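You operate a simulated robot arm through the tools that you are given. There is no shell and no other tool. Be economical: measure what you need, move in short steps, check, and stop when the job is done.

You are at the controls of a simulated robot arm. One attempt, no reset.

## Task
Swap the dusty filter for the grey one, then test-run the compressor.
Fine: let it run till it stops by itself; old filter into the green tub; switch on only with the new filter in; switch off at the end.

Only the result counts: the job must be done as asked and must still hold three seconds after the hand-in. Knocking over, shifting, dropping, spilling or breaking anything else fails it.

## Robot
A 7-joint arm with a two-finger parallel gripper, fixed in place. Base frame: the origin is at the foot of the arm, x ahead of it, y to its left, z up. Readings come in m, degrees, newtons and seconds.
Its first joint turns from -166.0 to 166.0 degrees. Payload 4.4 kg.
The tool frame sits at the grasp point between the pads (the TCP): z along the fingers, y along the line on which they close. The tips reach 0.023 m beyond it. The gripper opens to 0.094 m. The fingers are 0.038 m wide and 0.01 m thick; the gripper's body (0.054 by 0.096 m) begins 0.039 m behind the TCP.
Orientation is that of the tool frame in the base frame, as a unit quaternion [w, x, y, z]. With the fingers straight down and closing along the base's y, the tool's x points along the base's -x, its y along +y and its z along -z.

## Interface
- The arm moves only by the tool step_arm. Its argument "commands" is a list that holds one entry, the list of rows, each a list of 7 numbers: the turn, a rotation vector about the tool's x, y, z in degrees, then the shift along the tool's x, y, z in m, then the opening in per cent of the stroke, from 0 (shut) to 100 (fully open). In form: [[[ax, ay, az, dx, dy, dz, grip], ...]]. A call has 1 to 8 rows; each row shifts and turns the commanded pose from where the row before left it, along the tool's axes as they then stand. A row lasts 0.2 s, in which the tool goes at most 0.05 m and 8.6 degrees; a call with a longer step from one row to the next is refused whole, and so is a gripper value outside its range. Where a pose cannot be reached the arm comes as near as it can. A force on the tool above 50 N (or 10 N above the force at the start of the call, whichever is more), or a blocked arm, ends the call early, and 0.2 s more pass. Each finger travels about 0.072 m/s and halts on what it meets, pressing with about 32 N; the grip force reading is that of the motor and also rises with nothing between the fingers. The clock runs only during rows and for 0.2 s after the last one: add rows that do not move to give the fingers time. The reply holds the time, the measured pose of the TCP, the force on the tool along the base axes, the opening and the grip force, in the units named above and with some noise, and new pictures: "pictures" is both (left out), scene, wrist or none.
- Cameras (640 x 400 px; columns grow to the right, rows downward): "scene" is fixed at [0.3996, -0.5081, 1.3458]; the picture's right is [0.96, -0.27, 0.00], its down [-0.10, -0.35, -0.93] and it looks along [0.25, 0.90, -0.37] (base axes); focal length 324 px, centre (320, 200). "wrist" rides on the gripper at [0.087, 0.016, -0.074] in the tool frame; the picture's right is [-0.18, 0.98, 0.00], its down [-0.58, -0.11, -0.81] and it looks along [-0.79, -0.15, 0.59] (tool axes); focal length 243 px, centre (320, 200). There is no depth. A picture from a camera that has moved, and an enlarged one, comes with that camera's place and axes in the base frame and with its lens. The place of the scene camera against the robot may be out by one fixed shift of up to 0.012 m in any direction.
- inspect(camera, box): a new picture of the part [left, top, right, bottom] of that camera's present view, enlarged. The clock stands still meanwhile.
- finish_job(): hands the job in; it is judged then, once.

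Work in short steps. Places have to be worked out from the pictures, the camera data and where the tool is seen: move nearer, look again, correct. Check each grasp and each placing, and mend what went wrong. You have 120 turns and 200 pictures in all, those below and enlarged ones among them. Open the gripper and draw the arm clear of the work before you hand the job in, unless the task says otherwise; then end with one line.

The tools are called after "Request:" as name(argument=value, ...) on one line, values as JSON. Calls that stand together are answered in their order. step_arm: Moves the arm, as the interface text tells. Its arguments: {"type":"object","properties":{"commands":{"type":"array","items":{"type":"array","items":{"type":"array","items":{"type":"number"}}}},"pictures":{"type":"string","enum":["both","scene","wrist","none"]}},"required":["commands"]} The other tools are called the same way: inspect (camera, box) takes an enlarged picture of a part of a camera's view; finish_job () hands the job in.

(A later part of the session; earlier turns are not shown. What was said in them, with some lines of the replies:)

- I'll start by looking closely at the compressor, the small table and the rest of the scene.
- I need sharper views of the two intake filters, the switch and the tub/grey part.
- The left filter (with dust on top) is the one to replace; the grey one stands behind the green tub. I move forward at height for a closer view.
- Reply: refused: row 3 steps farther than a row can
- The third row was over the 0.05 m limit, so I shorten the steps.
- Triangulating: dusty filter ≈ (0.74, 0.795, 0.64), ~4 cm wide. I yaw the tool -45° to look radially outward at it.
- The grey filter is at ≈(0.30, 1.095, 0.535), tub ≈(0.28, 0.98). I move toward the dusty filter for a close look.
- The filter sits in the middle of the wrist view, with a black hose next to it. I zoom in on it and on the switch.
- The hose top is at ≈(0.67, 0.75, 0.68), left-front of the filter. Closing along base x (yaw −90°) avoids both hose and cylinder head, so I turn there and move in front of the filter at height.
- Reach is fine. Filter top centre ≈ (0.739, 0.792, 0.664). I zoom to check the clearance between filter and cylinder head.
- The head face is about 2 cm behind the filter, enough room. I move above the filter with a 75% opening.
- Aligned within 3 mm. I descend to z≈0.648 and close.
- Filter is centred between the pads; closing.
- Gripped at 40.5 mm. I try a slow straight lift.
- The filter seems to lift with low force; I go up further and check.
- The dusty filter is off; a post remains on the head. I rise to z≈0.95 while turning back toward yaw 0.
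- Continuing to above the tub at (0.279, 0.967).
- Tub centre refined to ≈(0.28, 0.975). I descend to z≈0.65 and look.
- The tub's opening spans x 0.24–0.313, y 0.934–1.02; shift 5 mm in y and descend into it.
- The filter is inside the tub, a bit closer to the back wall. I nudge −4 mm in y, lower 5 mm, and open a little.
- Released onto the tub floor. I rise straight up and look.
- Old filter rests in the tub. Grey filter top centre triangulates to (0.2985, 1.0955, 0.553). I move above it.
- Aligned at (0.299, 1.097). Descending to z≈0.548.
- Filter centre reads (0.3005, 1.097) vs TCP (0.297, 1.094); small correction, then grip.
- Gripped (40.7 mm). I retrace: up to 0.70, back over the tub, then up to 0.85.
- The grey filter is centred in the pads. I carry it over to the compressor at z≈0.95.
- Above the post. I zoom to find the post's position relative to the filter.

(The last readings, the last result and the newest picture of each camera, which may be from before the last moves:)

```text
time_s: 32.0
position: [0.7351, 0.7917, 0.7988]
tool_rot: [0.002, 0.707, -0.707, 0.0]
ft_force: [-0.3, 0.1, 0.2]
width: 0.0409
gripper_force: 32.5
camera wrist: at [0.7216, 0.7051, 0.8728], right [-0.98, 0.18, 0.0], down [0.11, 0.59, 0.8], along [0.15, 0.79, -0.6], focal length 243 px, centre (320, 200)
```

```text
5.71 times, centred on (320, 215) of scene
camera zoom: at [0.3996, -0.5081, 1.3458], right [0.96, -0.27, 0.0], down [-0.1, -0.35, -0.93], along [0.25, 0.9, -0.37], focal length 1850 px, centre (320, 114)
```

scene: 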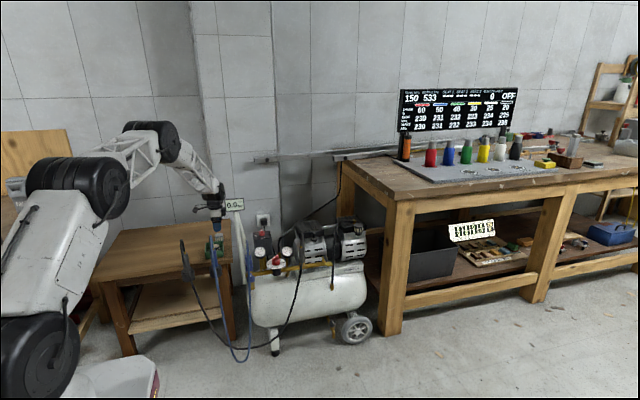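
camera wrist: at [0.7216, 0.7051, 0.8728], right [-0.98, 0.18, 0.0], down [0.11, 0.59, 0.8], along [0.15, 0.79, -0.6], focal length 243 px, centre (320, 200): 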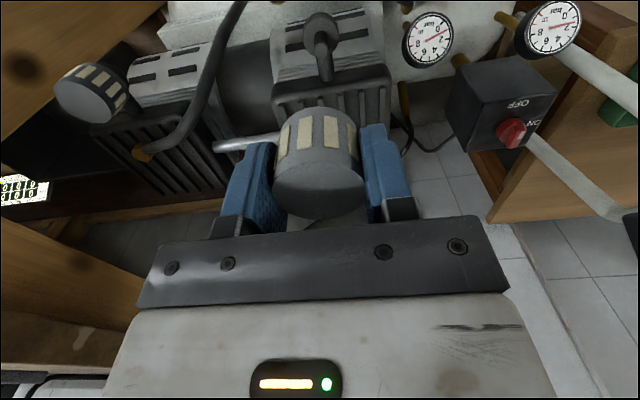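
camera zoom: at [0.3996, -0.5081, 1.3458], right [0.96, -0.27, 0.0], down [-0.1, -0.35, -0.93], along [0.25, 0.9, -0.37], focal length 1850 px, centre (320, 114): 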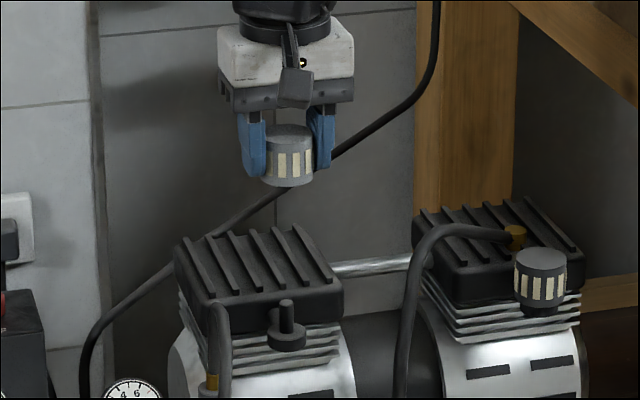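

Post axis works out at ≈(0.7345, 0.7925), within ~1 mm of the filter axis. I descend to just above the pin.

Request:
step_arm(commands=[[[0, 0, 0, -0.001, 0.0005, 0.03, 0], [0, 0, 0, 0, 0, 0.04, 0], [0, 0, 0, 0, 0, 0.033, 0], [0, 0, 0, 0, 0, 0, 0]]], pictures="wrist")

Request:
inspect(camera="scene", box=[285, 195, 355, 245])

```text
time_s: 33.0
position: [0.7341, 0.7931, 0.6946]
tool_rot: [-0.003, -0.707, 0.707, -0.002]
ft_force: [-0.6, 0.3, 0.8]
width: 0.0405
gripper_force: 32.3
camera wrist: at [0.7205, 0.7064, 0.7695], right [-0.98, 0.18, 0.0], down [0.11, 0.59, 0.8], along [0.15, 0.79, -0.6], focal length 243 px, centre (320, 200)
```

wrist: 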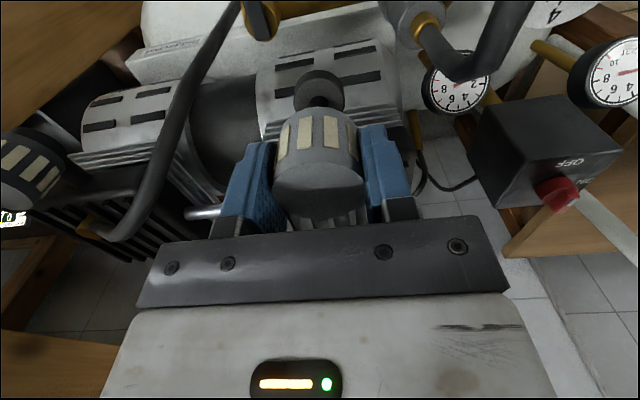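

```text
8.00 times, centred on (320, 220) of scene
camera zoom: at [0.3996, -0.5081, 1.3458], right [0.96, -0.27, 0.0], down [-0.1, -0.35, -0.93], along [0.25, 0.9, -0.37], focal length 2590 px, centre (320, 40)
```

zoom: 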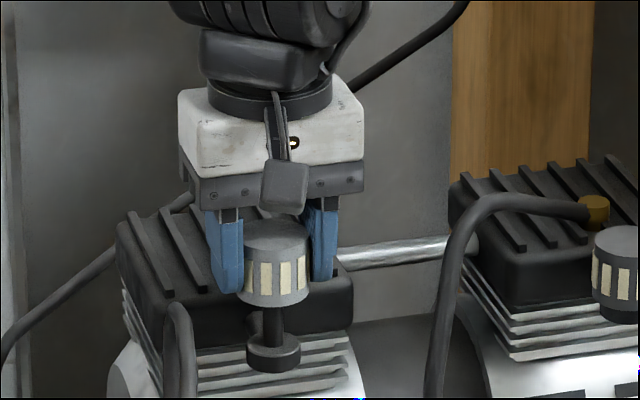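

Pin and filter are aligned in both views. I lower slowly onto the post, watching force.

Request:
step_arm(commands=[[[0, 0, 0, 0, 0, 0.008, 0], [0, 0, 0, 0, 0, 0.008, 0], [0, 0, 0, 0, 0, 0.006, 0], [0, 0, 0, 0, 0, 0.006, 0], [0, 0, 0, 0, 0, 0, 0]]], pictures="none")

Request:
inspect(camera="scene", box=[285, 195, 355, 245])

```text
time_s: 34.2
position: [0.734, 0.7927, 0.6676]
tool_rot: [-0.003, -0.707, 0.707, -0.001]
ft_force: [0.3, -0.5, 0.1]
width: 0.0409
gripper_force: 32.2
```

```text
8.00 times, centred on (320, 220) of scene
camera zoom: at [0.3996, -0.5081, 1.3458], right [0.96, -0.27, 0.0], down [-0.1, -0.35, -0.93], along [0.25, 0.9, -0.37], focal length 2590 px, centre (320, 40)
```

zoom: 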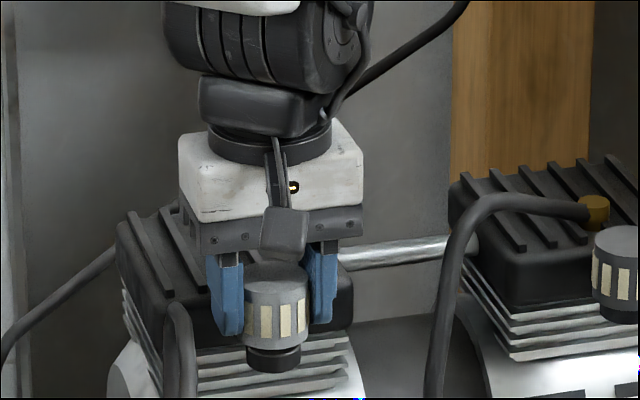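

It goes over the pin without force. About 1 cm remains; I continue in 3 mm steps until contact.

Request:
step_arm(commands=[[[0, 0, 0, 0, 0, 0.003, 0], [0, 0, 0, 0, 0, 0.003, 0], [0, 0, 0, 0, 0, 0.003, 0], [0, 0, 0, 0, 0, 0, 0]]], pictures="none")

Request:
inspect(camera="scene", box=[285, 195, 355, 245])

```text
time_s: 35.2
position: [0.7351, 0.7924, 0.6606]
tool_rot: [0.001, 0.707, -0.707, 0.001]
ft_force: [-13.3, 0.3, 31.1]
width: 0.0409
gripper_force: 31.8
```

```text
8.00 times, centred on (320, 220) of scene
camera zoom: at [0.3996, -0.5081, 1.3458], right [0.96, -0.27, 0.0], down [-0.1, -0.35, -0.93], along [0.25, 0.9, -0.37], focal length 2590 px, centre (320, 40)
```

zoom: 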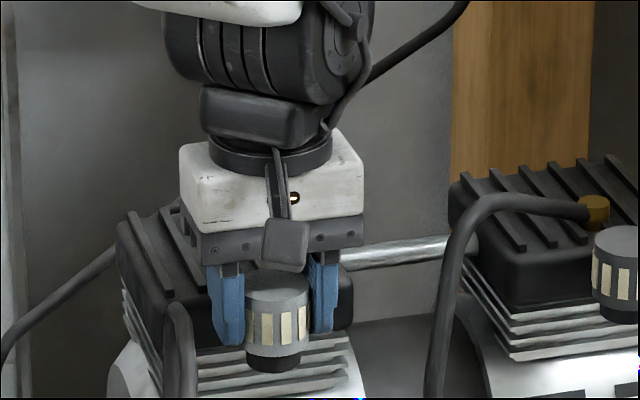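

Contact with ~31 N. I release gently by opening and check the seating.

Request:
step_arm(commands=[[[0, 0, 0, 0, 0, -0.002, 0], [0, 0, 0, 0, 0, 0, 75], [0, 0, 0, 0, 0, 0, 75]]], pictures="none")

Request:
step_arm(commands=[[[0, 0, 0, 0, 0, -0.03, 75], [0, 0, 0, 0, 0, -0.045, 75], [0, 0, 0, 0.02, 0, -0.04, 75], [0, 0, 0, 0.04, 0, 0, 75], [0, 0, 0, 0, 0, 0, 75]]], pictures="wrist")

Request:
inspect(camera="scene", box=[295, 205, 365, 249])

```text
time_s: 36.0
position: [0.7347, 0.7919, 0.6603]
tool_rot: [0.003, 0.708, -0.707, 0.001]
ft_force: [0.3, 0.3, 0.6]
width: 0.0706
gripper_force: 0.1
```

```text
time_s: 37.2
position: [0.7342, 0.7317, 0.7768]
tool_rot: [-0.003, -0.707, 0.707, -0.001]
ft_force: [-0.5, 0.8, 1.7]
width: 0.0704
gripper_force: 0.0
camera wrist: at [0.7207, 0.646, 0.852], right [-0.98, 0.18, 0.0], down [0.11, 0.59, 0.8], along [0.15, 0.79, -0.6], focal length 243 px, centre (320, 200)
```

wrist: 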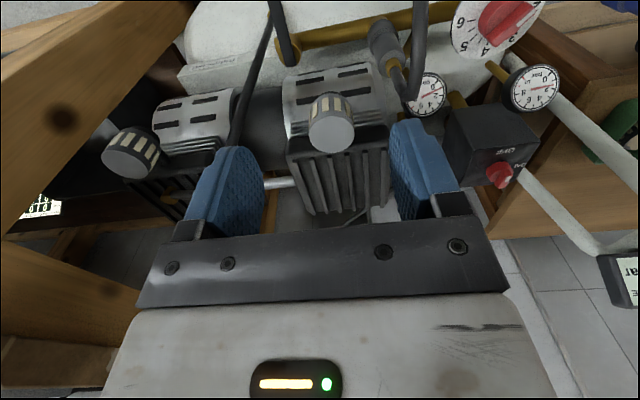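

```text
9.09 times, centred on (330, 227) of scene
camera zoom: at [0.3996, -0.5081, 1.3458], right [0.96, -0.27, 0.0], down [-0.1, -0.35, -0.93], along [0.25, 0.9, -0.37], focal length 2943 px, centre (229, -46)
```

zoom: 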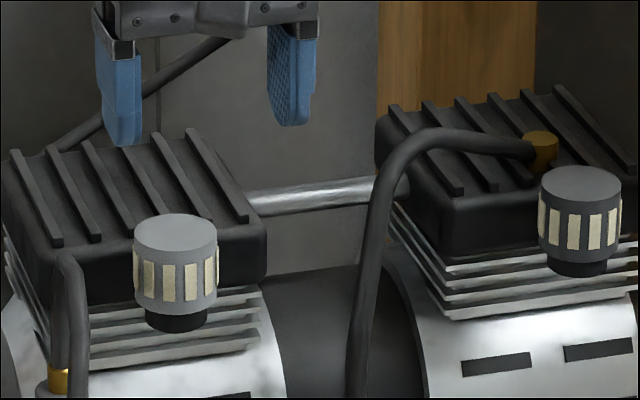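

The new filter sits exactly where the old one was. Next the switch knob, at ≈(0.509, 0.958, 0.607); it must turn from OFF (front) to ON (left), clockwise from above. I move in front of it for a look at the knob and display stand.

Request:
step_arm(commands=[[[0, 0, 0, 0, 0, -0.045, 75], [0, 0, 0, -0.017, 0.045, 0, 75], [0, 0, 0, -0.017, 0.045, 0, 75], [0, 0, 0, -0.017, 0.045, 0, 75], [0, 0, 0, -0.017, 0.045, 0, 75], [0, 0, 0, -0.017, 0.045, 0, 75], [0, 0, 0, 0, 0, 0, 75]]], pictures="both")

```text
time_s: 38.8
position: [0.508, 0.8158, 0.8192]
tool_rot: [-0.002, -0.707, 0.707, -0.001]
ft_force: [-0.2, -0.2, -0.1]
width: 0.0705
gripper_force: 0.1
camera wrist: at [0.4939, 0.7304, 0.8946], right [-0.98, 0.18, 0.0], down [0.11, 0.59, 0.8], along [0.15, 0.79, -0.6], focal length 243 px, centre (320, 200)
```

scene: 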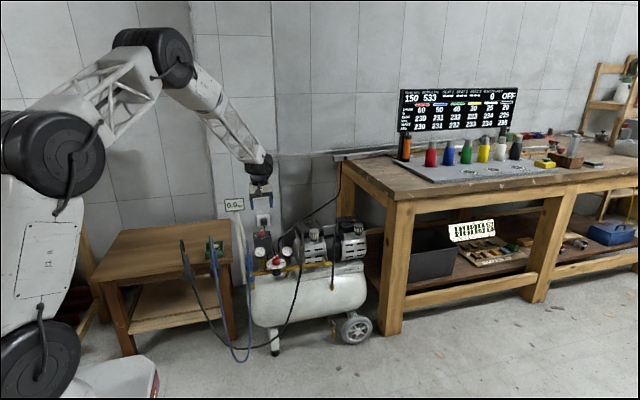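
wrist: 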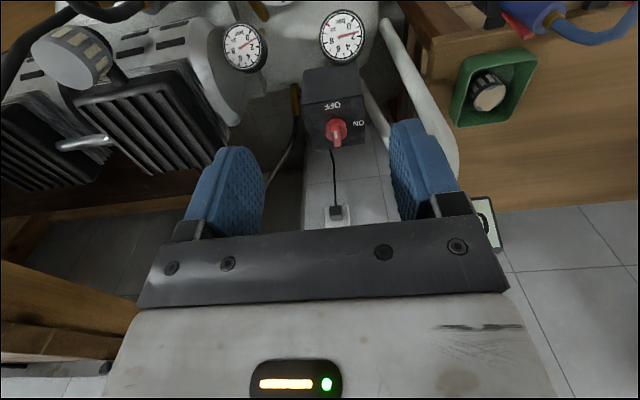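

Request:
inspect(camera="wrist", box=[280, 0, 480, 180])

Request:
inspect(camera="scene", box=[220, 190, 300, 290])

```text
2.22 times, centred on (380, 90) of wrist
camera zoom: at [0.4939, 0.7304, 0.8946], right [-0.98, 0.18, 0.0], down [0.11, 0.59, 0.8], along [0.15, 0.79, -0.6], focal length 539 px, centre (187, 444)
```

zoom: 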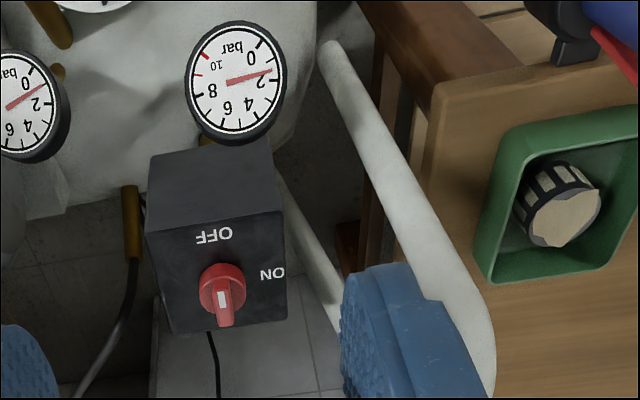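

```text
4.00 times, centred on (260, 240) of scene
camera zoom: at [0.3996, -0.5081, 1.3458], right [0.96, -0.27, 0.0], down [-0.1, -0.35, -0.93], along [0.25, 0.9, -0.37], focal length 1295 px, centre (560, 40)
```

zoom: 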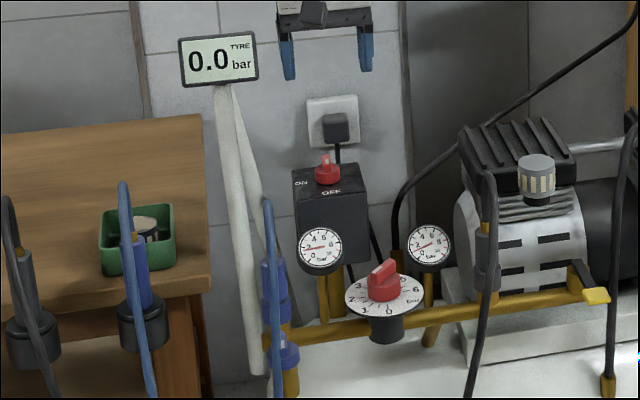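

Knob disc at ≈(0.510, 0.959, 0.595), fin top ≈0.62. The display stand is left of it, so I lean the hand 25° (camera goes up) before gripping. I move over the knob and lean.

Request:
step_arm(commands=[[[0, 0, 0, -0.0355, -0.0005, 0.02, 75], [0, 0, 0, -0.0355, -0.0005, 0.02, 75], [0, 0, 0, -0.0355, -0.0005, 0.02, 75], [0, 0, 0, -0.0355, -0.0005, 0.02, 50], [0, 8.33, 0, 0, 0, 0, 50], [0, 8.33, 0, 0, 0, 0, 50], [0, 8.33, 0, 0, 0, 0, 50], [0, 0, 0, 0, 0, 0, 50]]], pictures="both")

```text
time_s: 40.6
position: [0.5125, 0.9579, 0.7411]
tool_rot: [0.156, 0.69, -0.689, 0.155]
ft_force: [-0.3, 0.3, 0.0]
width: 0.0471
gripper_force: 0.0
camera wrist: at [0.4976, 0.9117, 0.8452], right [-0.98, 0.17, -0.08], down [0.11, 0.87, 0.48], along [0.15, 0.46, -0.87], focal length 243 px, centre (320, 200)
```

scene: 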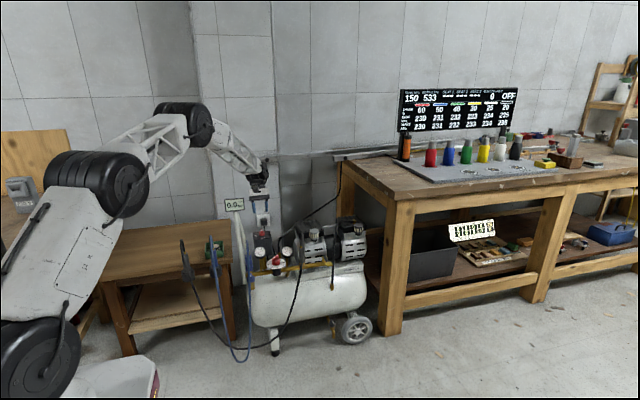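
wrist: 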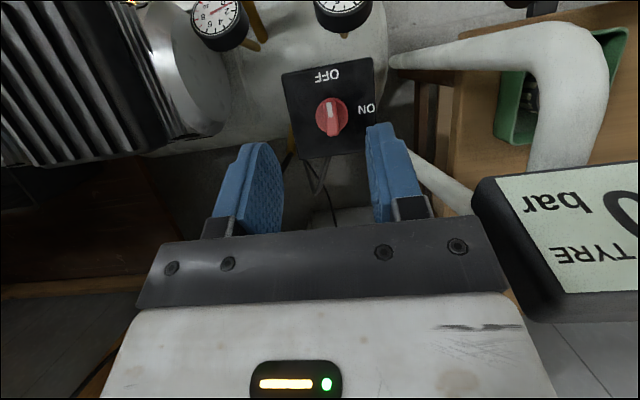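

The display's edge is at x≈0.43, too near for a full 90° gripped turn. Instead I'll push the knob's fin with closed fingertips at constant yaw. I zoom on the knob for exact geometry.

Request:
inspect(camera="wrist", box=[280, 50, 390, 160])

```text
3.64 times, centred on (335, 105) of wrist
camera zoom: at [0.4976, 0.9117, 0.8452], right [-0.98, 0.17, -0.08], down [0.11, 0.87, 0.48], along [0.15, 0.46, -0.87], focal length 882 px, centre (266, 546)
```

zoom: 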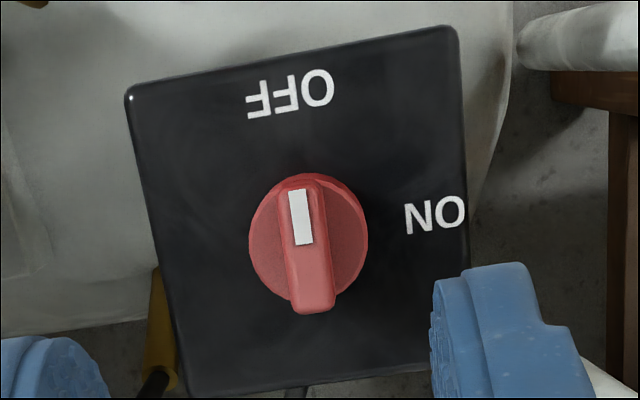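

Refined knob centre ≈(0.511, 0.951), disc top z≈0.609, fin along y. I straighten the hand, close the fingers and go to the right-front of the fin, still above.

Request:
step_arm(commands=[[[0, -8.33, 0, 0, 0, 0, 0], [0, -8.33, 0, 0, 0, 0, 0], [0, -8.33, 0, 0, 0, 0, 0], [0, 0, 0, 0.031, -0.026, 0, 0], [0, 0, 0, 0, 0, 0.04, 0], [0, 0, 0, 0, 0, 0.02, 0], [0, 0, 0, 0, 0, 0, 0]]], pictures="wrist")

Request:
inspect(camera="scene", box=[220, 190, 310, 270])

```text
time_s: 42.2
position: [0.5371, 0.9294, 0.6783]
tool_rot: [-0.002, -0.706, 0.708, -0.001]
ft_force: [-0.2, -0.6, 0.0]
width: 0.0002
gripper_force: 32.2
camera wrist: at [0.523, 0.8433, 0.7532], right [-0.98, 0.18, 0.0], down [0.11, 0.59, 0.8], along [0.15, 0.79, -0.6], focal length 243 px, centre (320, 200)
```

wrist: 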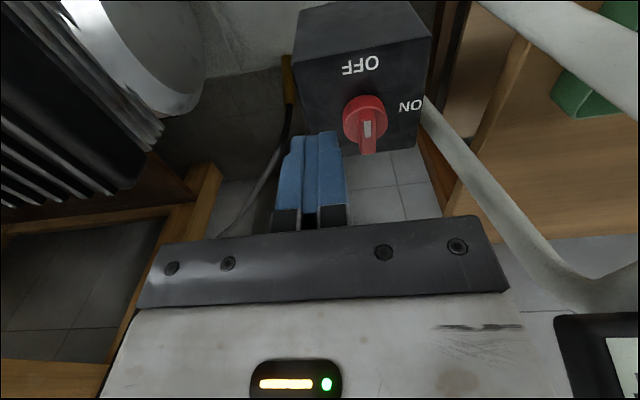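

```text
5.00 times, centred on (265, 230) of scene
camera zoom: at [0.3996, -0.5081, 1.3458], right [0.96, -0.27, 0.0], down [-0.1, -0.35, -0.93], along [0.25, 0.9, -0.37], focal length 1619 px, centre (595, 50)
```

zoom: 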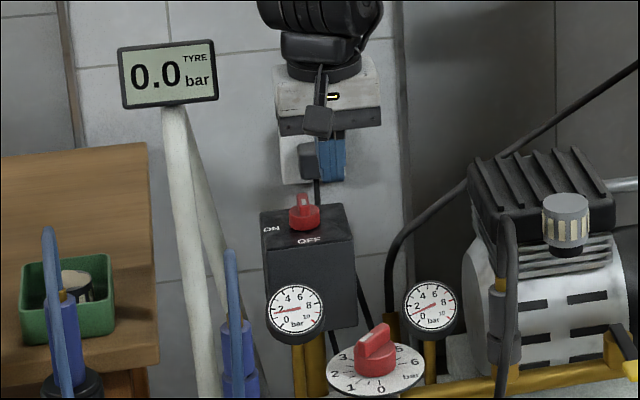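

Knob centre confirmed (0.511, 0.950). I lower to tip height ≈0.616 and check the height against the fin.

Request:
step_arm(commands=[[[0, 0, 0, 0.003, -0.002, 0.02, 0], [0, 0, 0, 0, 0, 0.018, 0], [0, 0, 0, 0, 0, 0, 0]]], pictures="wrist")

Request:
inspect(camera="scene", box=[240, 210, 300, 250])

```text
time_s: 43.0
position: [0.5398, 0.9261, 0.6415]
tool_rot: [0.002, 0.707, -0.707, 0.001]
ft_force: [0.4, -0.3, 0.4]
width: 0.0
gripper_force: 32.2
camera wrist: at [0.5259, 0.8394, 0.7165], right [-0.98, 0.18, 0.0], down [0.11, 0.59, 0.8], along [0.15, 0.79, -0.6], focal length 243 px, centre (320, 200)
```

wrist: 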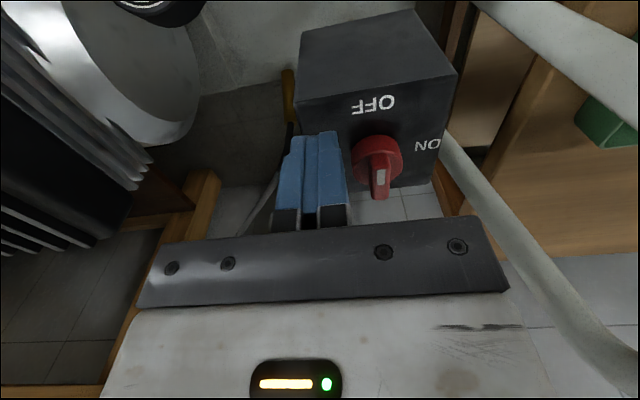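

```text
10.00 times, centred on (270, 230) of scene
camera zoom: at [0.3996, -0.5081, 1.3458], right [0.96, -0.27, 0.0], down [-0.1, -0.35, -0.93], along [0.25, 0.9, -0.37], focal length 3238 px, centre (820, -100)
```

zoom: 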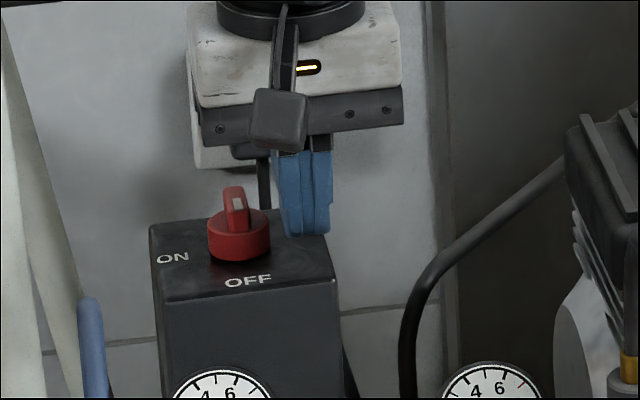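

Tip height is right (just above the disc, beside the fin). Before pushing: the new filter is in, so I now sweep left to turn the knob to ON.

Request:
step_arm(commands=[[[0, 0, 0, 0, 0.005, 0, 0], [0, 0, 0, 0, 0.005, 0, 0], [0, 0, 0, 0, 0.005, 0, 0], [0, 0, 0, 0, 0.005, 0, 0], [0, 0, 0, 0, 0, 0, 0]]], pictures="none")

Request:
inspect(camera="scene", box=[240, 210, 300, 250])

```text
time_s: 44.2
position: [0.5208, 0.9241, 0.6422]
tool_rot: [-0.003, -0.707, 0.707, -0.002]
ft_force: [11.0, -27.4, 5.8]
width: 0.0002
gripper_force: 31.7
```

```text
10.00 times, centred on (270, 230) of scene
camera zoom: at [0.3996, -0.5081, 1.3458], right [0.96, -0.27, 0.0], down [-0.1, -0.35, -0.93], along [0.25, 0.9, -0.37], focal length 3238 px, centre (820, -100)
```

zoom: 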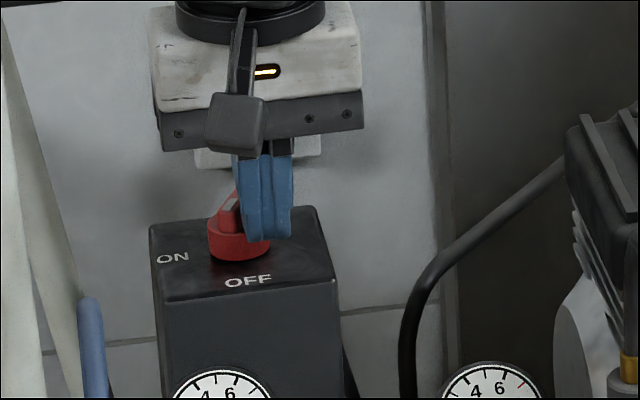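

The fin is rotating. I continue left, then slightly back.

Request:
step_arm(commands=[[[0, 0, 0, 0, 0.004, 0, 0], [0, 0, 0, 0, 0.004, 0, 0], [0, 0, 0, -0.001, 0.003, 0, 0], [0, 0, 0, 0, 0, 0, 0]]], pictures="none")

Request:
inspect(camera="scene", box=[230, 200, 320, 260])

```text
time_s: 45.2
position: [0.5092, 0.9262, 0.644]
tool_rot: [0.003, 0.708, -0.706, 0.001]
ft_force: [1.0, -5.2, 7.5]
width: 0.0001
gripper_force: 31.9
```

```text
6.67 times, centred on (275, 230) of scene
camera zoom: at [0.3996, -0.5081, 1.3458], right [0.96, -0.27, 0.0], down [-0.1, -0.35, -0.93], along [0.25, 0.9, -0.37], focal length 2158 px, centre (620, 0)
```

zoom: 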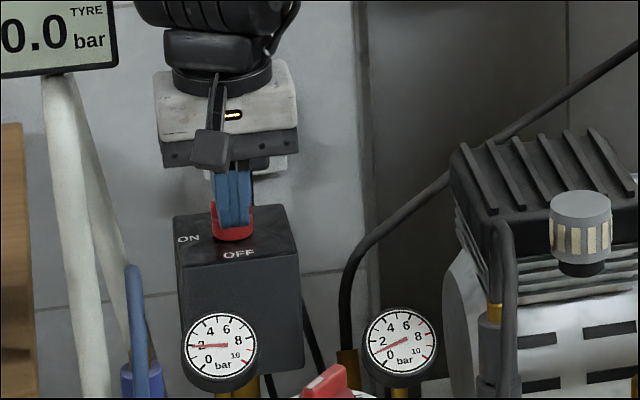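

Force dropped, likely snapped to ON. I retract up and back and look at the knob and gauges.

Request:
step_arm(commands=[[[0, 0, 0, 0.002, 0, -0.01, 0], [0, 0, 0, 0, 0, -0.045, 0], [0, 0, 0, 0.03, 0, -0.03, 0], [0, 0, 0, 0.04, 0, -0.02, 0]]], pictures="wrist")

Request:
inspect(camera="scene", box=[220, 200, 310, 270])

```text
time_s: 46.2
position: [0.5052, 0.8526, 0.7502]
tool_rot: [0.004, 0.708, -0.706, 0.002]
ft_force: [0.1, -1.3, -1.4]
width: 0.0
gripper_force: 32.4
camera wrist: at [0.4907, 0.7658, 0.8245], right [-0.98, 0.18, 0.0], down [0.11, 0.59, 0.8], along [0.15, 0.79, -0.6], focal length 243 px, centre (320, 200)
```

wrist: 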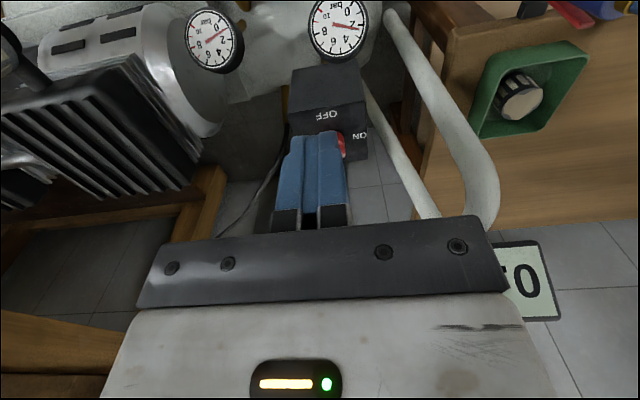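

```text
5.71 times, centred on (265, 235) of scene
camera zoom: at [0.3996, -0.5081, 1.3458], right [0.96, -0.27, 0.0], down [-0.1, -0.35, -0.93], along [0.25, 0.9, -0.37], focal length 1850 px, centre (634, 0)
```

zoom: 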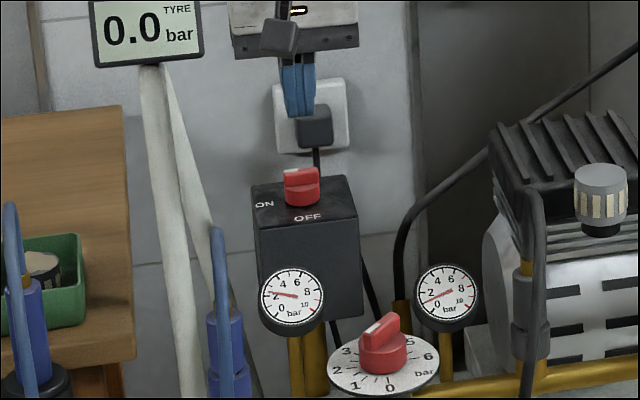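

Knob points to ON and the tank gauge is rising. I wait with the arm still.

Request:
step_arm(commands=[[[0, 0, 0, 0, 0, 0, 0], [0, 0, 0, 0, 0, 0, 0], [0, 0, 0, 0, 0, 0, 0], [0, 0, 0, 0, 0, 0, 0], [0, 0, 0, 0, 0, 0, 0], [0, 0, 0, 0, 0, 0, 0], [0, 0, 0, 0, 0, 0, 0], [0, 0, 0, 0, 0, 0, 0]]], pictures="none")

Request:
step_arm(commands=[[[0, 0, 0, 0, 0, 0, 0], [0, 0, 0, 0, 0, 0, 0], [0, 0, 0, 0, 0, 0, 0], [0, 0, 0, 0, 0, 0, 0], [0, 0, 0, 0, 0, 0, 0], [0, 0, 0, 0, 0, 0, 0], [0, 0, 0, 0, 0, 0, 0], [0, 0, 0, 0, 0, 0, 0]]], pictures="none")

Request:
inspect(camera="scene", box=[240, 210, 310, 264])

```text
time_s: 48.0
position: [0.5039, 0.8528, 0.7512]
tool_rot: [0.003, 0.707, -0.707, 0.002]
ft_force: [0.3, -1.2, 0.3]
width: 0.0
gripper_force: 31.3
```

```text
time_s: 49.8
position: [0.5044, 0.8535, 0.7502]
tool_rot: [-0.003, -0.707, 0.707, -0.002]
ft_force: [0.1, -0.2, -0.1]
width: 0.0
gripper_force: 31.9
```

```text
7.41 times, centred on (275, 237) of scene
camera zoom: at [0.3996, -0.5081, 1.3458], right [0.96, -0.27, 0.0], down [-0.1, -0.35, -0.93], along [0.25, 0.9, -0.37], focal length 2398 px, centre (653, -74)
```

zoom: 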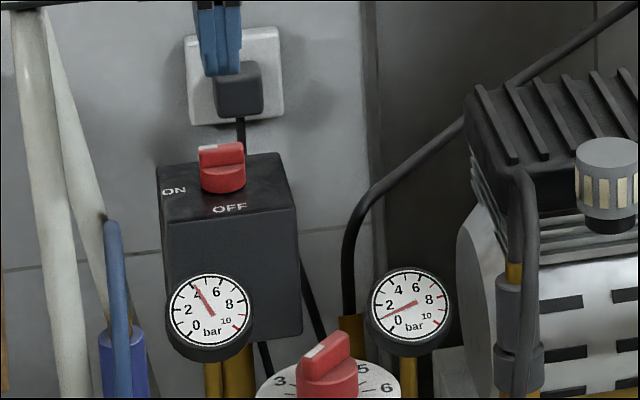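

Tank is at ~4 bar, rising ~0.45 bar/s. I wait on.

Request:
step_arm(commands=[[[0, 0, 0, 0, 0, 0, 0], [0, 0, 0, 0, 0, 0, 0], [0, 0, 0, 0, 0, 0, 0], [0, 0, 0, 0, 0, 0, 0], [0, 0, 0, 0, 0, 0, 0], [0, 0, 0, 0, 0, 0, 0], [0, 0, 0, 0, 0, 0, 0], [0, 0, 0, 0, 0, 0, 0]]], pictures="none")

Request:
step_arm(commands=[[[0, 0, 0, 0, 0, 0, 0], [0, 0, 0, 0, 0, 0, 0], [0, 0, 0, 0, 0, 0, 0], [0, 0, 0, 0, 0, 0, 0], [0, 0, 0, 0, 0, 0, 0], [0, 0, 0, 0, 0, 0, 0], [0, 0, 0, 0, 0, 0, 0], [0, 0, 0, 0, 0, 0, 0]]], pictures="none")

Request:
step_arm(commands=[[[0, 0, 0, 0, 0, 0, 0], [0, 0, 0, 0, 0, 0, 0], [0, 0, 0, 0, 0, 0, 0], [0, 0, 0, 0, 0, 0, 0], [0, 0, 0, 0, 0, 0, 0], [0, 0, 0, 0, 0, 0, 0], [0, 0, 0, 0, 0, 0, 0], [0, 0, 0, 0, 0, 0, 0]]], pictures="none")

Request:
step_arm(commands=[[[0, 0, 0, 0, 0, 0, 0], [0, 0, 0, 0, 0, 0, 0], [0, 0, 0, 0, 0, 0, 0], [0, 0, 0, 0, 0, 0, 0], [0, 0, 0, 0, 0, 0, 0], [0, 0, 0, 0, 0, 0, 0], [0, 0, 0, 0, 0, 0, 0], [0, 0, 0, 0, 0, 0, 0]]], pictures="none")

Request:
inspect(camera="scene", box=[240, 210, 310, 264])

```text
time_s: 51.6
position: [0.5062, 0.8525, 0.7511]
tool_rot: [-0.003, -0.707, 0.707, -0.001]
ft_force: [-0.9, 0.1, -0.3]
width: 0.0003
gripper_force: 32.0
```

```text
time_s: 53.4
position: [0.5057, 0.8519, 0.7502]
tool_rot: [-0.002, -0.707, 0.707, -0.001]
ft_force: [0.0, -0.2, 0.5]
width: 0.0
gripper_force: 31.7
```

```text
time_s: 55.2
position: [0.505, 0.8524, 0.7513]
tool_rot: [-0.002, -0.707, 0.707, -0.001]
ft_force: [-0.8, 0.3, -1.0]
width: 0.0001
gripper_force: 32.0
```

```text
time_s: 57.0
position: [0.5058, 0.8534, 0.7505]
tool_rot: [0.002, 0.707, -0.707, 0.001]
ft_force: [-0.5, 0.5, 0.6]
width: 0.0
gripper_force: 31.8
```

```text
7.41 times, centred on (275, 237) of scene
camera zoom: at [0.3996, -0.5081, 1.3458], right [0.96, -0.27, 0.0], down [-0.1, -0.35, -0.93], along [0.25, 0.9, -0.37], focal length 2398 px, centre (653, -74)
```

zoom: 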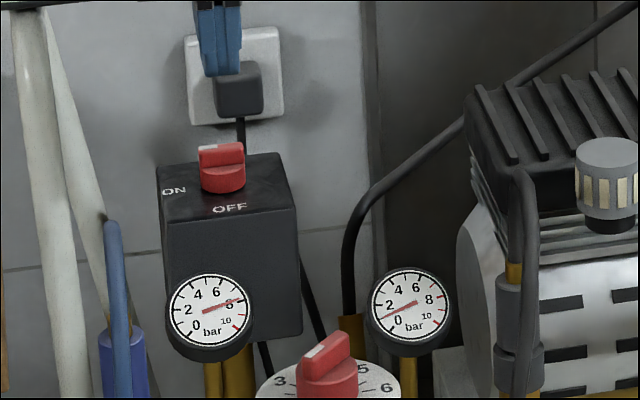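

About 8 bar. I wait a few more seconds to see whether it has cut out.

Request:
step_arm(commands=[[[0, 0, 0, 0, 0, 0, 0], [0, 0, 0, 0, 0, 0, 0], [0, 0, 0, 0, 0, 0, 0], [0, 0, 0, 0, 0, 0, 0], [0, 0, 0, 0, 0, 0, 0], [0, 0, 0, 0, 0, 0, 0], [0, 0, 0, 0, 0, 0, 0], [0, 0, 0, 0, 0, 0, 0]]], pictures="none")

Request:
inspect(camera="scene", box=[240, 220, 310, 264])

Request:
step_arm(commands=[[[0, 0, 0, 0, 0, 0, 0], [0, 0, 0, 0, 0, 0, 0], [0, 0, 0, 0, 0, 0, 0], [0, 0, 0, 0, 0, 0, 0], [0, 0, 0, 0, 0, 0, 0], [0, 0, 0, 0, 0, 0, 0], [0, 0, 0, 0, 0, 0, 0], [0, 0, 0, 0, 0, 0, 0]]], pictures="none")

Request:
step_arm(commands=[[[0, 0, 0, 0, 0, 0, 0], [0, 0, 0, 0, 0, 0, 0], [0, 0, 0, 0, 0, 0, 0], [0, 0, 0, 0, 0, 0, 0], [0, 0, 0, 0, 0, 0, 0], [0, 0, 0, 0, 0, 0, 0], [0, 0, 0, 0, 0, 0, 0], [0, 0, 0, 0, 0, 0, 0]]], pictures="none")

Request:
inspect(camera="scene", box=[240, 220, 310, 264])

```text
time_s: 58.8
position: [0.5055, 0.8535, 0.7512]
tool_rot: [0.003, 0.707, -0.707, 0.002]
ft_force: [0.2, -0.9, -1.1]
width: 0.0003
gripper_force: 32.1
```

```text
9.09 times, centred on (275, 242) of scene
camera zoom: at [0.3996, -0.5081, 1.3458], right [0.96, -0.27, 0.0], down [-0.1, -0.35, -0.93], along [0.25, 0.9, -0.37], focal length 2943 px, centre (729, -182)
```

zoom: 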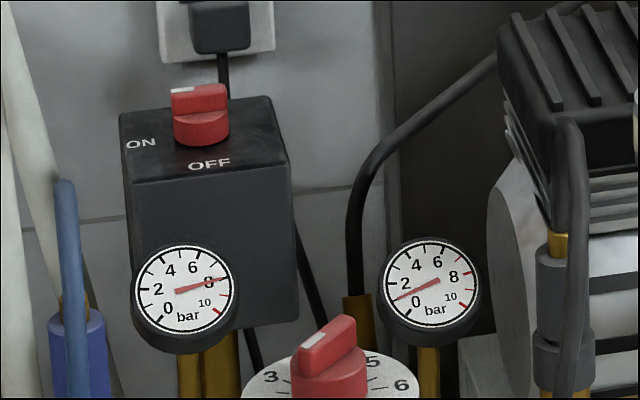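

```text
time_s: 60.6
position: [0.506, 0.8522, 0.7501]
tool_rot: [-0.003, -0.707, 0.708, -0.001]
ft_force: [0.3, 0.4, 1.4]
width: 0.0
gripper_force: 32.1
```

```text
time_s: 62.4
position: [0.5054, 0.8515, 0.7504]
tool_rot: [0.002, 0.707, -0.707, 0.001]
ft_force: [0.1, -0.2, 0.3]
width: 0.0
gripper_force: 32.1
```

```text
9.09 times, centred on (275, 242) of scene
camera zoom: at [0.3996, -0.5081, 1.3458], right [0.96, -0.27, 0.0], down [-0.1, -0.35, -0.93], along [0.25, 0.9, -0.37], focal length 2943 px, centre (729, -182)
```

zoom: 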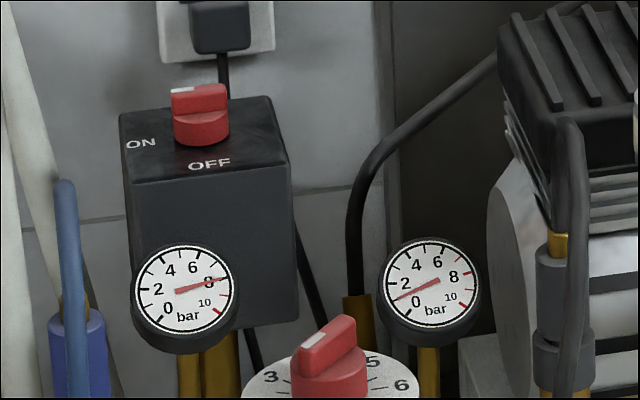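

Gauge steady at 8 bar for 5 s: the compressor has stopped by itself. Now OFF: I position in front of the fin's right end.

Request:
step_arm(commands=[[[0, 0, 0, -0.03, -0.011, 0, 0], [0, 0, 0, -0.028, -0.0105, 0, 0], [0, 0, 0, 0, 0, 0.04, 0], [0, 0, 0, 0, 0, 0.04, 0], [0, 0, 0, 0, 0, 0.027, 0], [0, 0, 0, 0, 0, 0, 0]]], pictures="wrist")

Request:
inspect(camera="scene", box=[240, 210, 300, 250])

```text
time_s: 63.8
position: [0.5284, 0.9124, 0.6398]
tool_rot: [-0.002, -0.707, 0.707, -0.001]
ft_force: [0.5, -0.3, -0.3]
width: 0.0002
gripper_force: 32.0
camera wrist: at [0.515, 0.8252, 0.7141], right [-0.98, 0.18, 0.0], down [0.11, 0.59, 0.8], along [0.15, 0.79, -0.6], focal length 243 px, centre (320, 200)
```

wrist: 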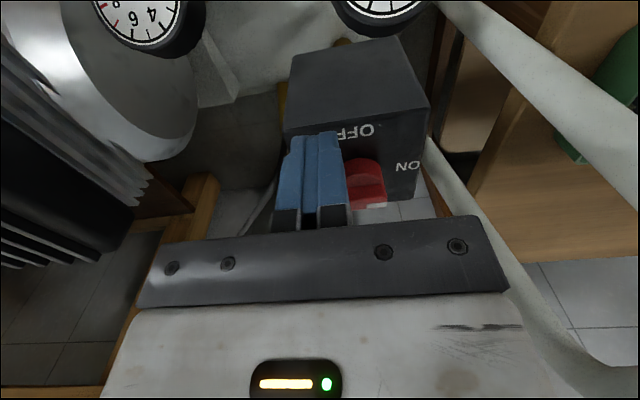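

```text
10.00 times, centred on (270, 230) of scene
camera zoom: at [0.3996, -0.5081, 1.3458], right [0.96, -0.27, 0.0], down [-0.1, -0.35, -0.93], along [0.25, 0.9, -0.37], focal length 3238 px, centre (820, -100)
```

zoom: 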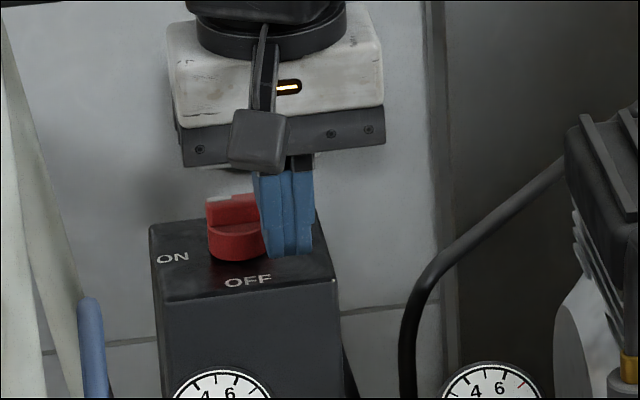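

The pads are in front of the fin's right half. I push back (+y) to turn it to OFF.

Request:
step_arm(commands=[[[0, 0, 0, -0.005, 0.002, -0.002, 0], [0, 0, 0, -0.005, 0, 0, 0], [0, 0, 0, -0.005, 0, 0, 0], [0, 0, 0, -0.005, 0, 0, 0], [0, 0, 0, -0.004, 0, 0, 0], [0, 0, 0, 0, 0, 0, 0]]], pictures="none")

Request:
inspect(camera="scene", box=[240, 210, 300, 250])

```text
time_s: 65.2
position: [0.5267, 0.9356, 0.6419]
tool_rot: [0.003, 0.707, -0.707, 0.001]
ft_force: [8.0, 0.8, -2.9]
width: 0.0
gripper_force: 32.3
```

```text
10.00 times, centred on (270, 230) of scene
camera zoom: at [0.3996, -0.5081, 1.3458], right [0.96, -0.27, 0.0], down [-0.1, -0.35, -0.93], along [0.25, 0.9, -0.37], focal length 3238 px, centre (820, -100)
```

zoom: 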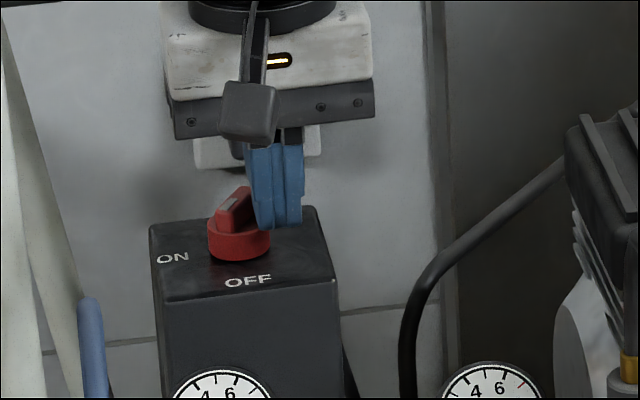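

Over halfway; I continue pushing back and slightly left.

Request:
step_arm(commands=[[[0, 0, 0, -0.004, 0, 0, 0], [0, 0, 0, -0.004, 0, 0, 0], [0, 0, 0, -0.003, 0.001, 0, 0], [0, 0, 0, 0, 0, 0, 0]]], pictures="none")

Request:
inspect(camera="scene", box=[240, 210, 300, 250])

```text
time_s: 66.2
position: [0.5269, 0.947, 0.6432]
tool_rot: [0.002, 0.708, -0.706, 0.001]
ft_force: [0.0, -0.4, 0.7]
width: 0.0
gripper_force: 32.3
```

```text
10.00 times, centred on (270, 230) of scene
camera zoom: at [0.3996, -0.5081, 1.3458], right [0.96, -0.27, 0.0], down [-0.1, -0.35, -0.93], along [0.25, 0.9, -0.37], focal length 3238 px, centre (820, -100)
```

zoom: 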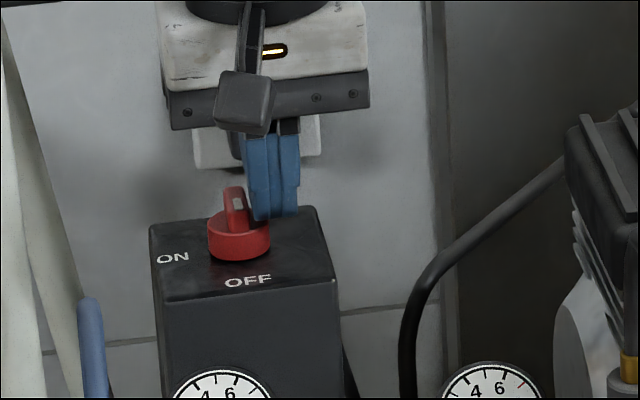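

Force is zero and the knob looks as at the start (OFF). I retract sideways/up, draw clear and open the gripper.

Request:
step_arm(commands=[[[0, 0, 0, 0, -0.004, -0.005, 0], [0, 0, 0, 0, 0, -0.045, 0], [0, 0, 0, 0, 0, -0.045, 0], [0, 0, 0, 0.045, 0, -0.02, 0], [0, 0, 0, 0.045, 0, -0.02, 50], [0, 0, 0, 0.045, 0, -0.02, 100], [0, 0, 0, 0.045, 0, 0, 100], [0, 0, 0, 0, 0, 0, 100]]], pictures="both")

Request:
inspect(camera="scene", box=[240, 220, 310, 264])

Request:
inspect(camera="scene", box=[180, 200, 370, 290])

```text
time_s: 68.0
position: [0.5328, 0.7674, 0.7966]
tool_rot: [0.002, 0.707, -0.707, 0.001]
ft_force: [-0.1, -0.6, -0.6]
width: 0.0941
gripper_force: 0.2
camera wrist: at [0.5173, 0.681, 0.8722], right [-0.98, 0.18, 0.0], down [0.11, 0.59, 0.8], along [0.15, 0.79, -0.6], focal length 243 px, centre (320, 200)
```

scene: 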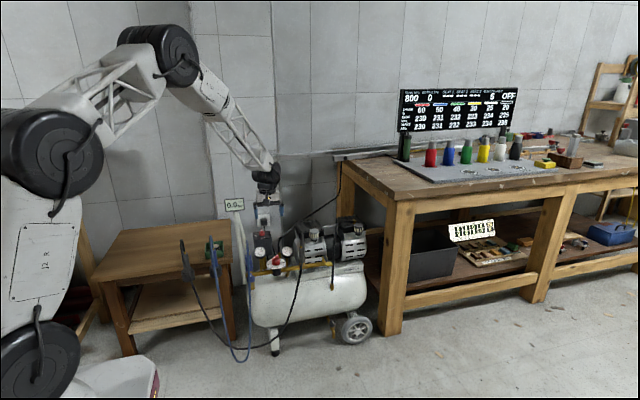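
wrist: 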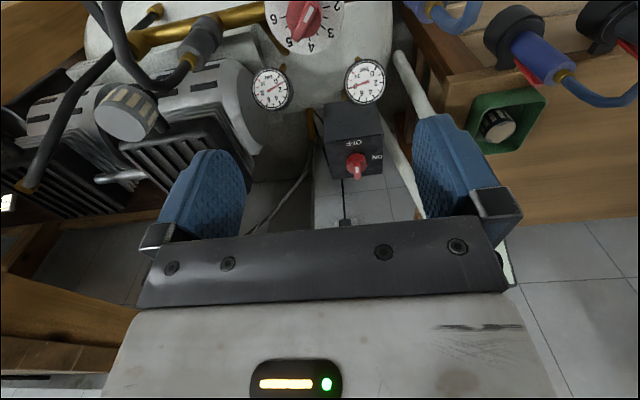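

```text
9.09 times, centred on (275, 242) of scene
camera zoom: at [0.3996, -0.5081, 1.3458], right [0.96, -0.27, 0.0], down [-0.1, -0.35, -0.93], along [0.25, 0.9, -0.37], focal length 2943 px, centre (729, -182)
```

zoom: 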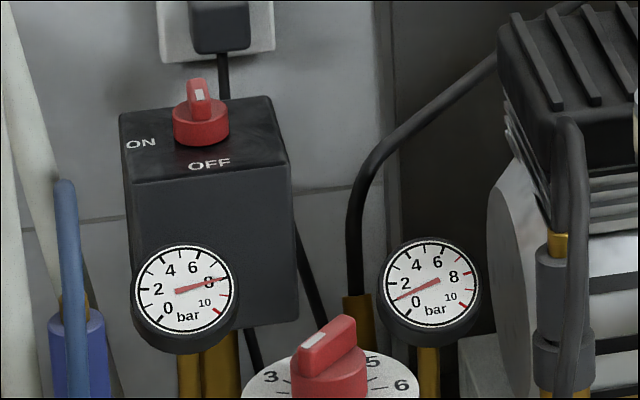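

```text
3.37 times, centred on (275, 245) of scene
camera zoom: at [0.3996, -0.5081, 1.3458], right [0.96, -0.27, 0.0], down [-0.1, -0.35, -0.93], along [0.25, 0.9, -0.37], focal length 1091 px, centre (472, 48)
```

zoom: 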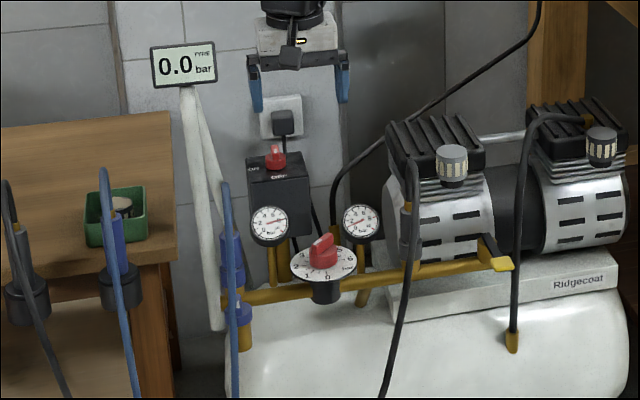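

Knob is OFF, new filter seated, old filter in the tub. The back display changed, so I check it before handing in.

Request:
inspect(camera="scene", box=[390, 80, 530, 170])

```text
4.44 times, centred on (460, 125) of scene
camera zoom: at [0.3996, -0.5081, 1.3458], right [0.96, -0.27, 0.0], down [-0.1, -0.35, -0.93], along [0.25, 0.9, -0.37], focal length 1439 px, centre (-302, 533)
```

zoom: 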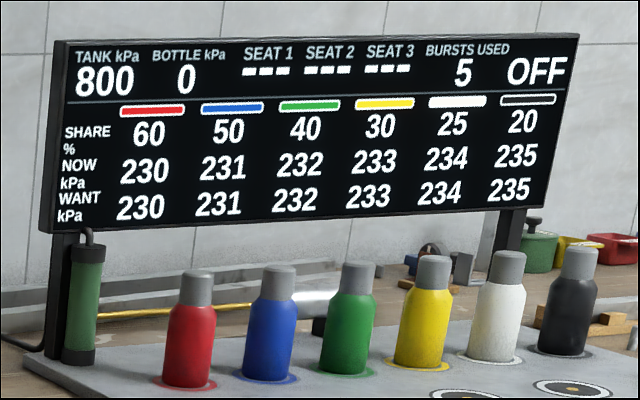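

The board reads tank 800 kPa and OFF, which fits a completed run. Its "bursts used" and bottle figures changed too, but I touched nothing there. Handing in.

Request:
finish_job()

```text
The job is handed in.
```

The grey filter is fitted and the dusty one is in the green tub; the compressor ran up to 8 bar, stopped by itself, and is switched off. On the back display, the bottle reading dropped from 533 to 0 kPa and bursts used rose from 0 to 5 during the job, though the arm touched nothing there.
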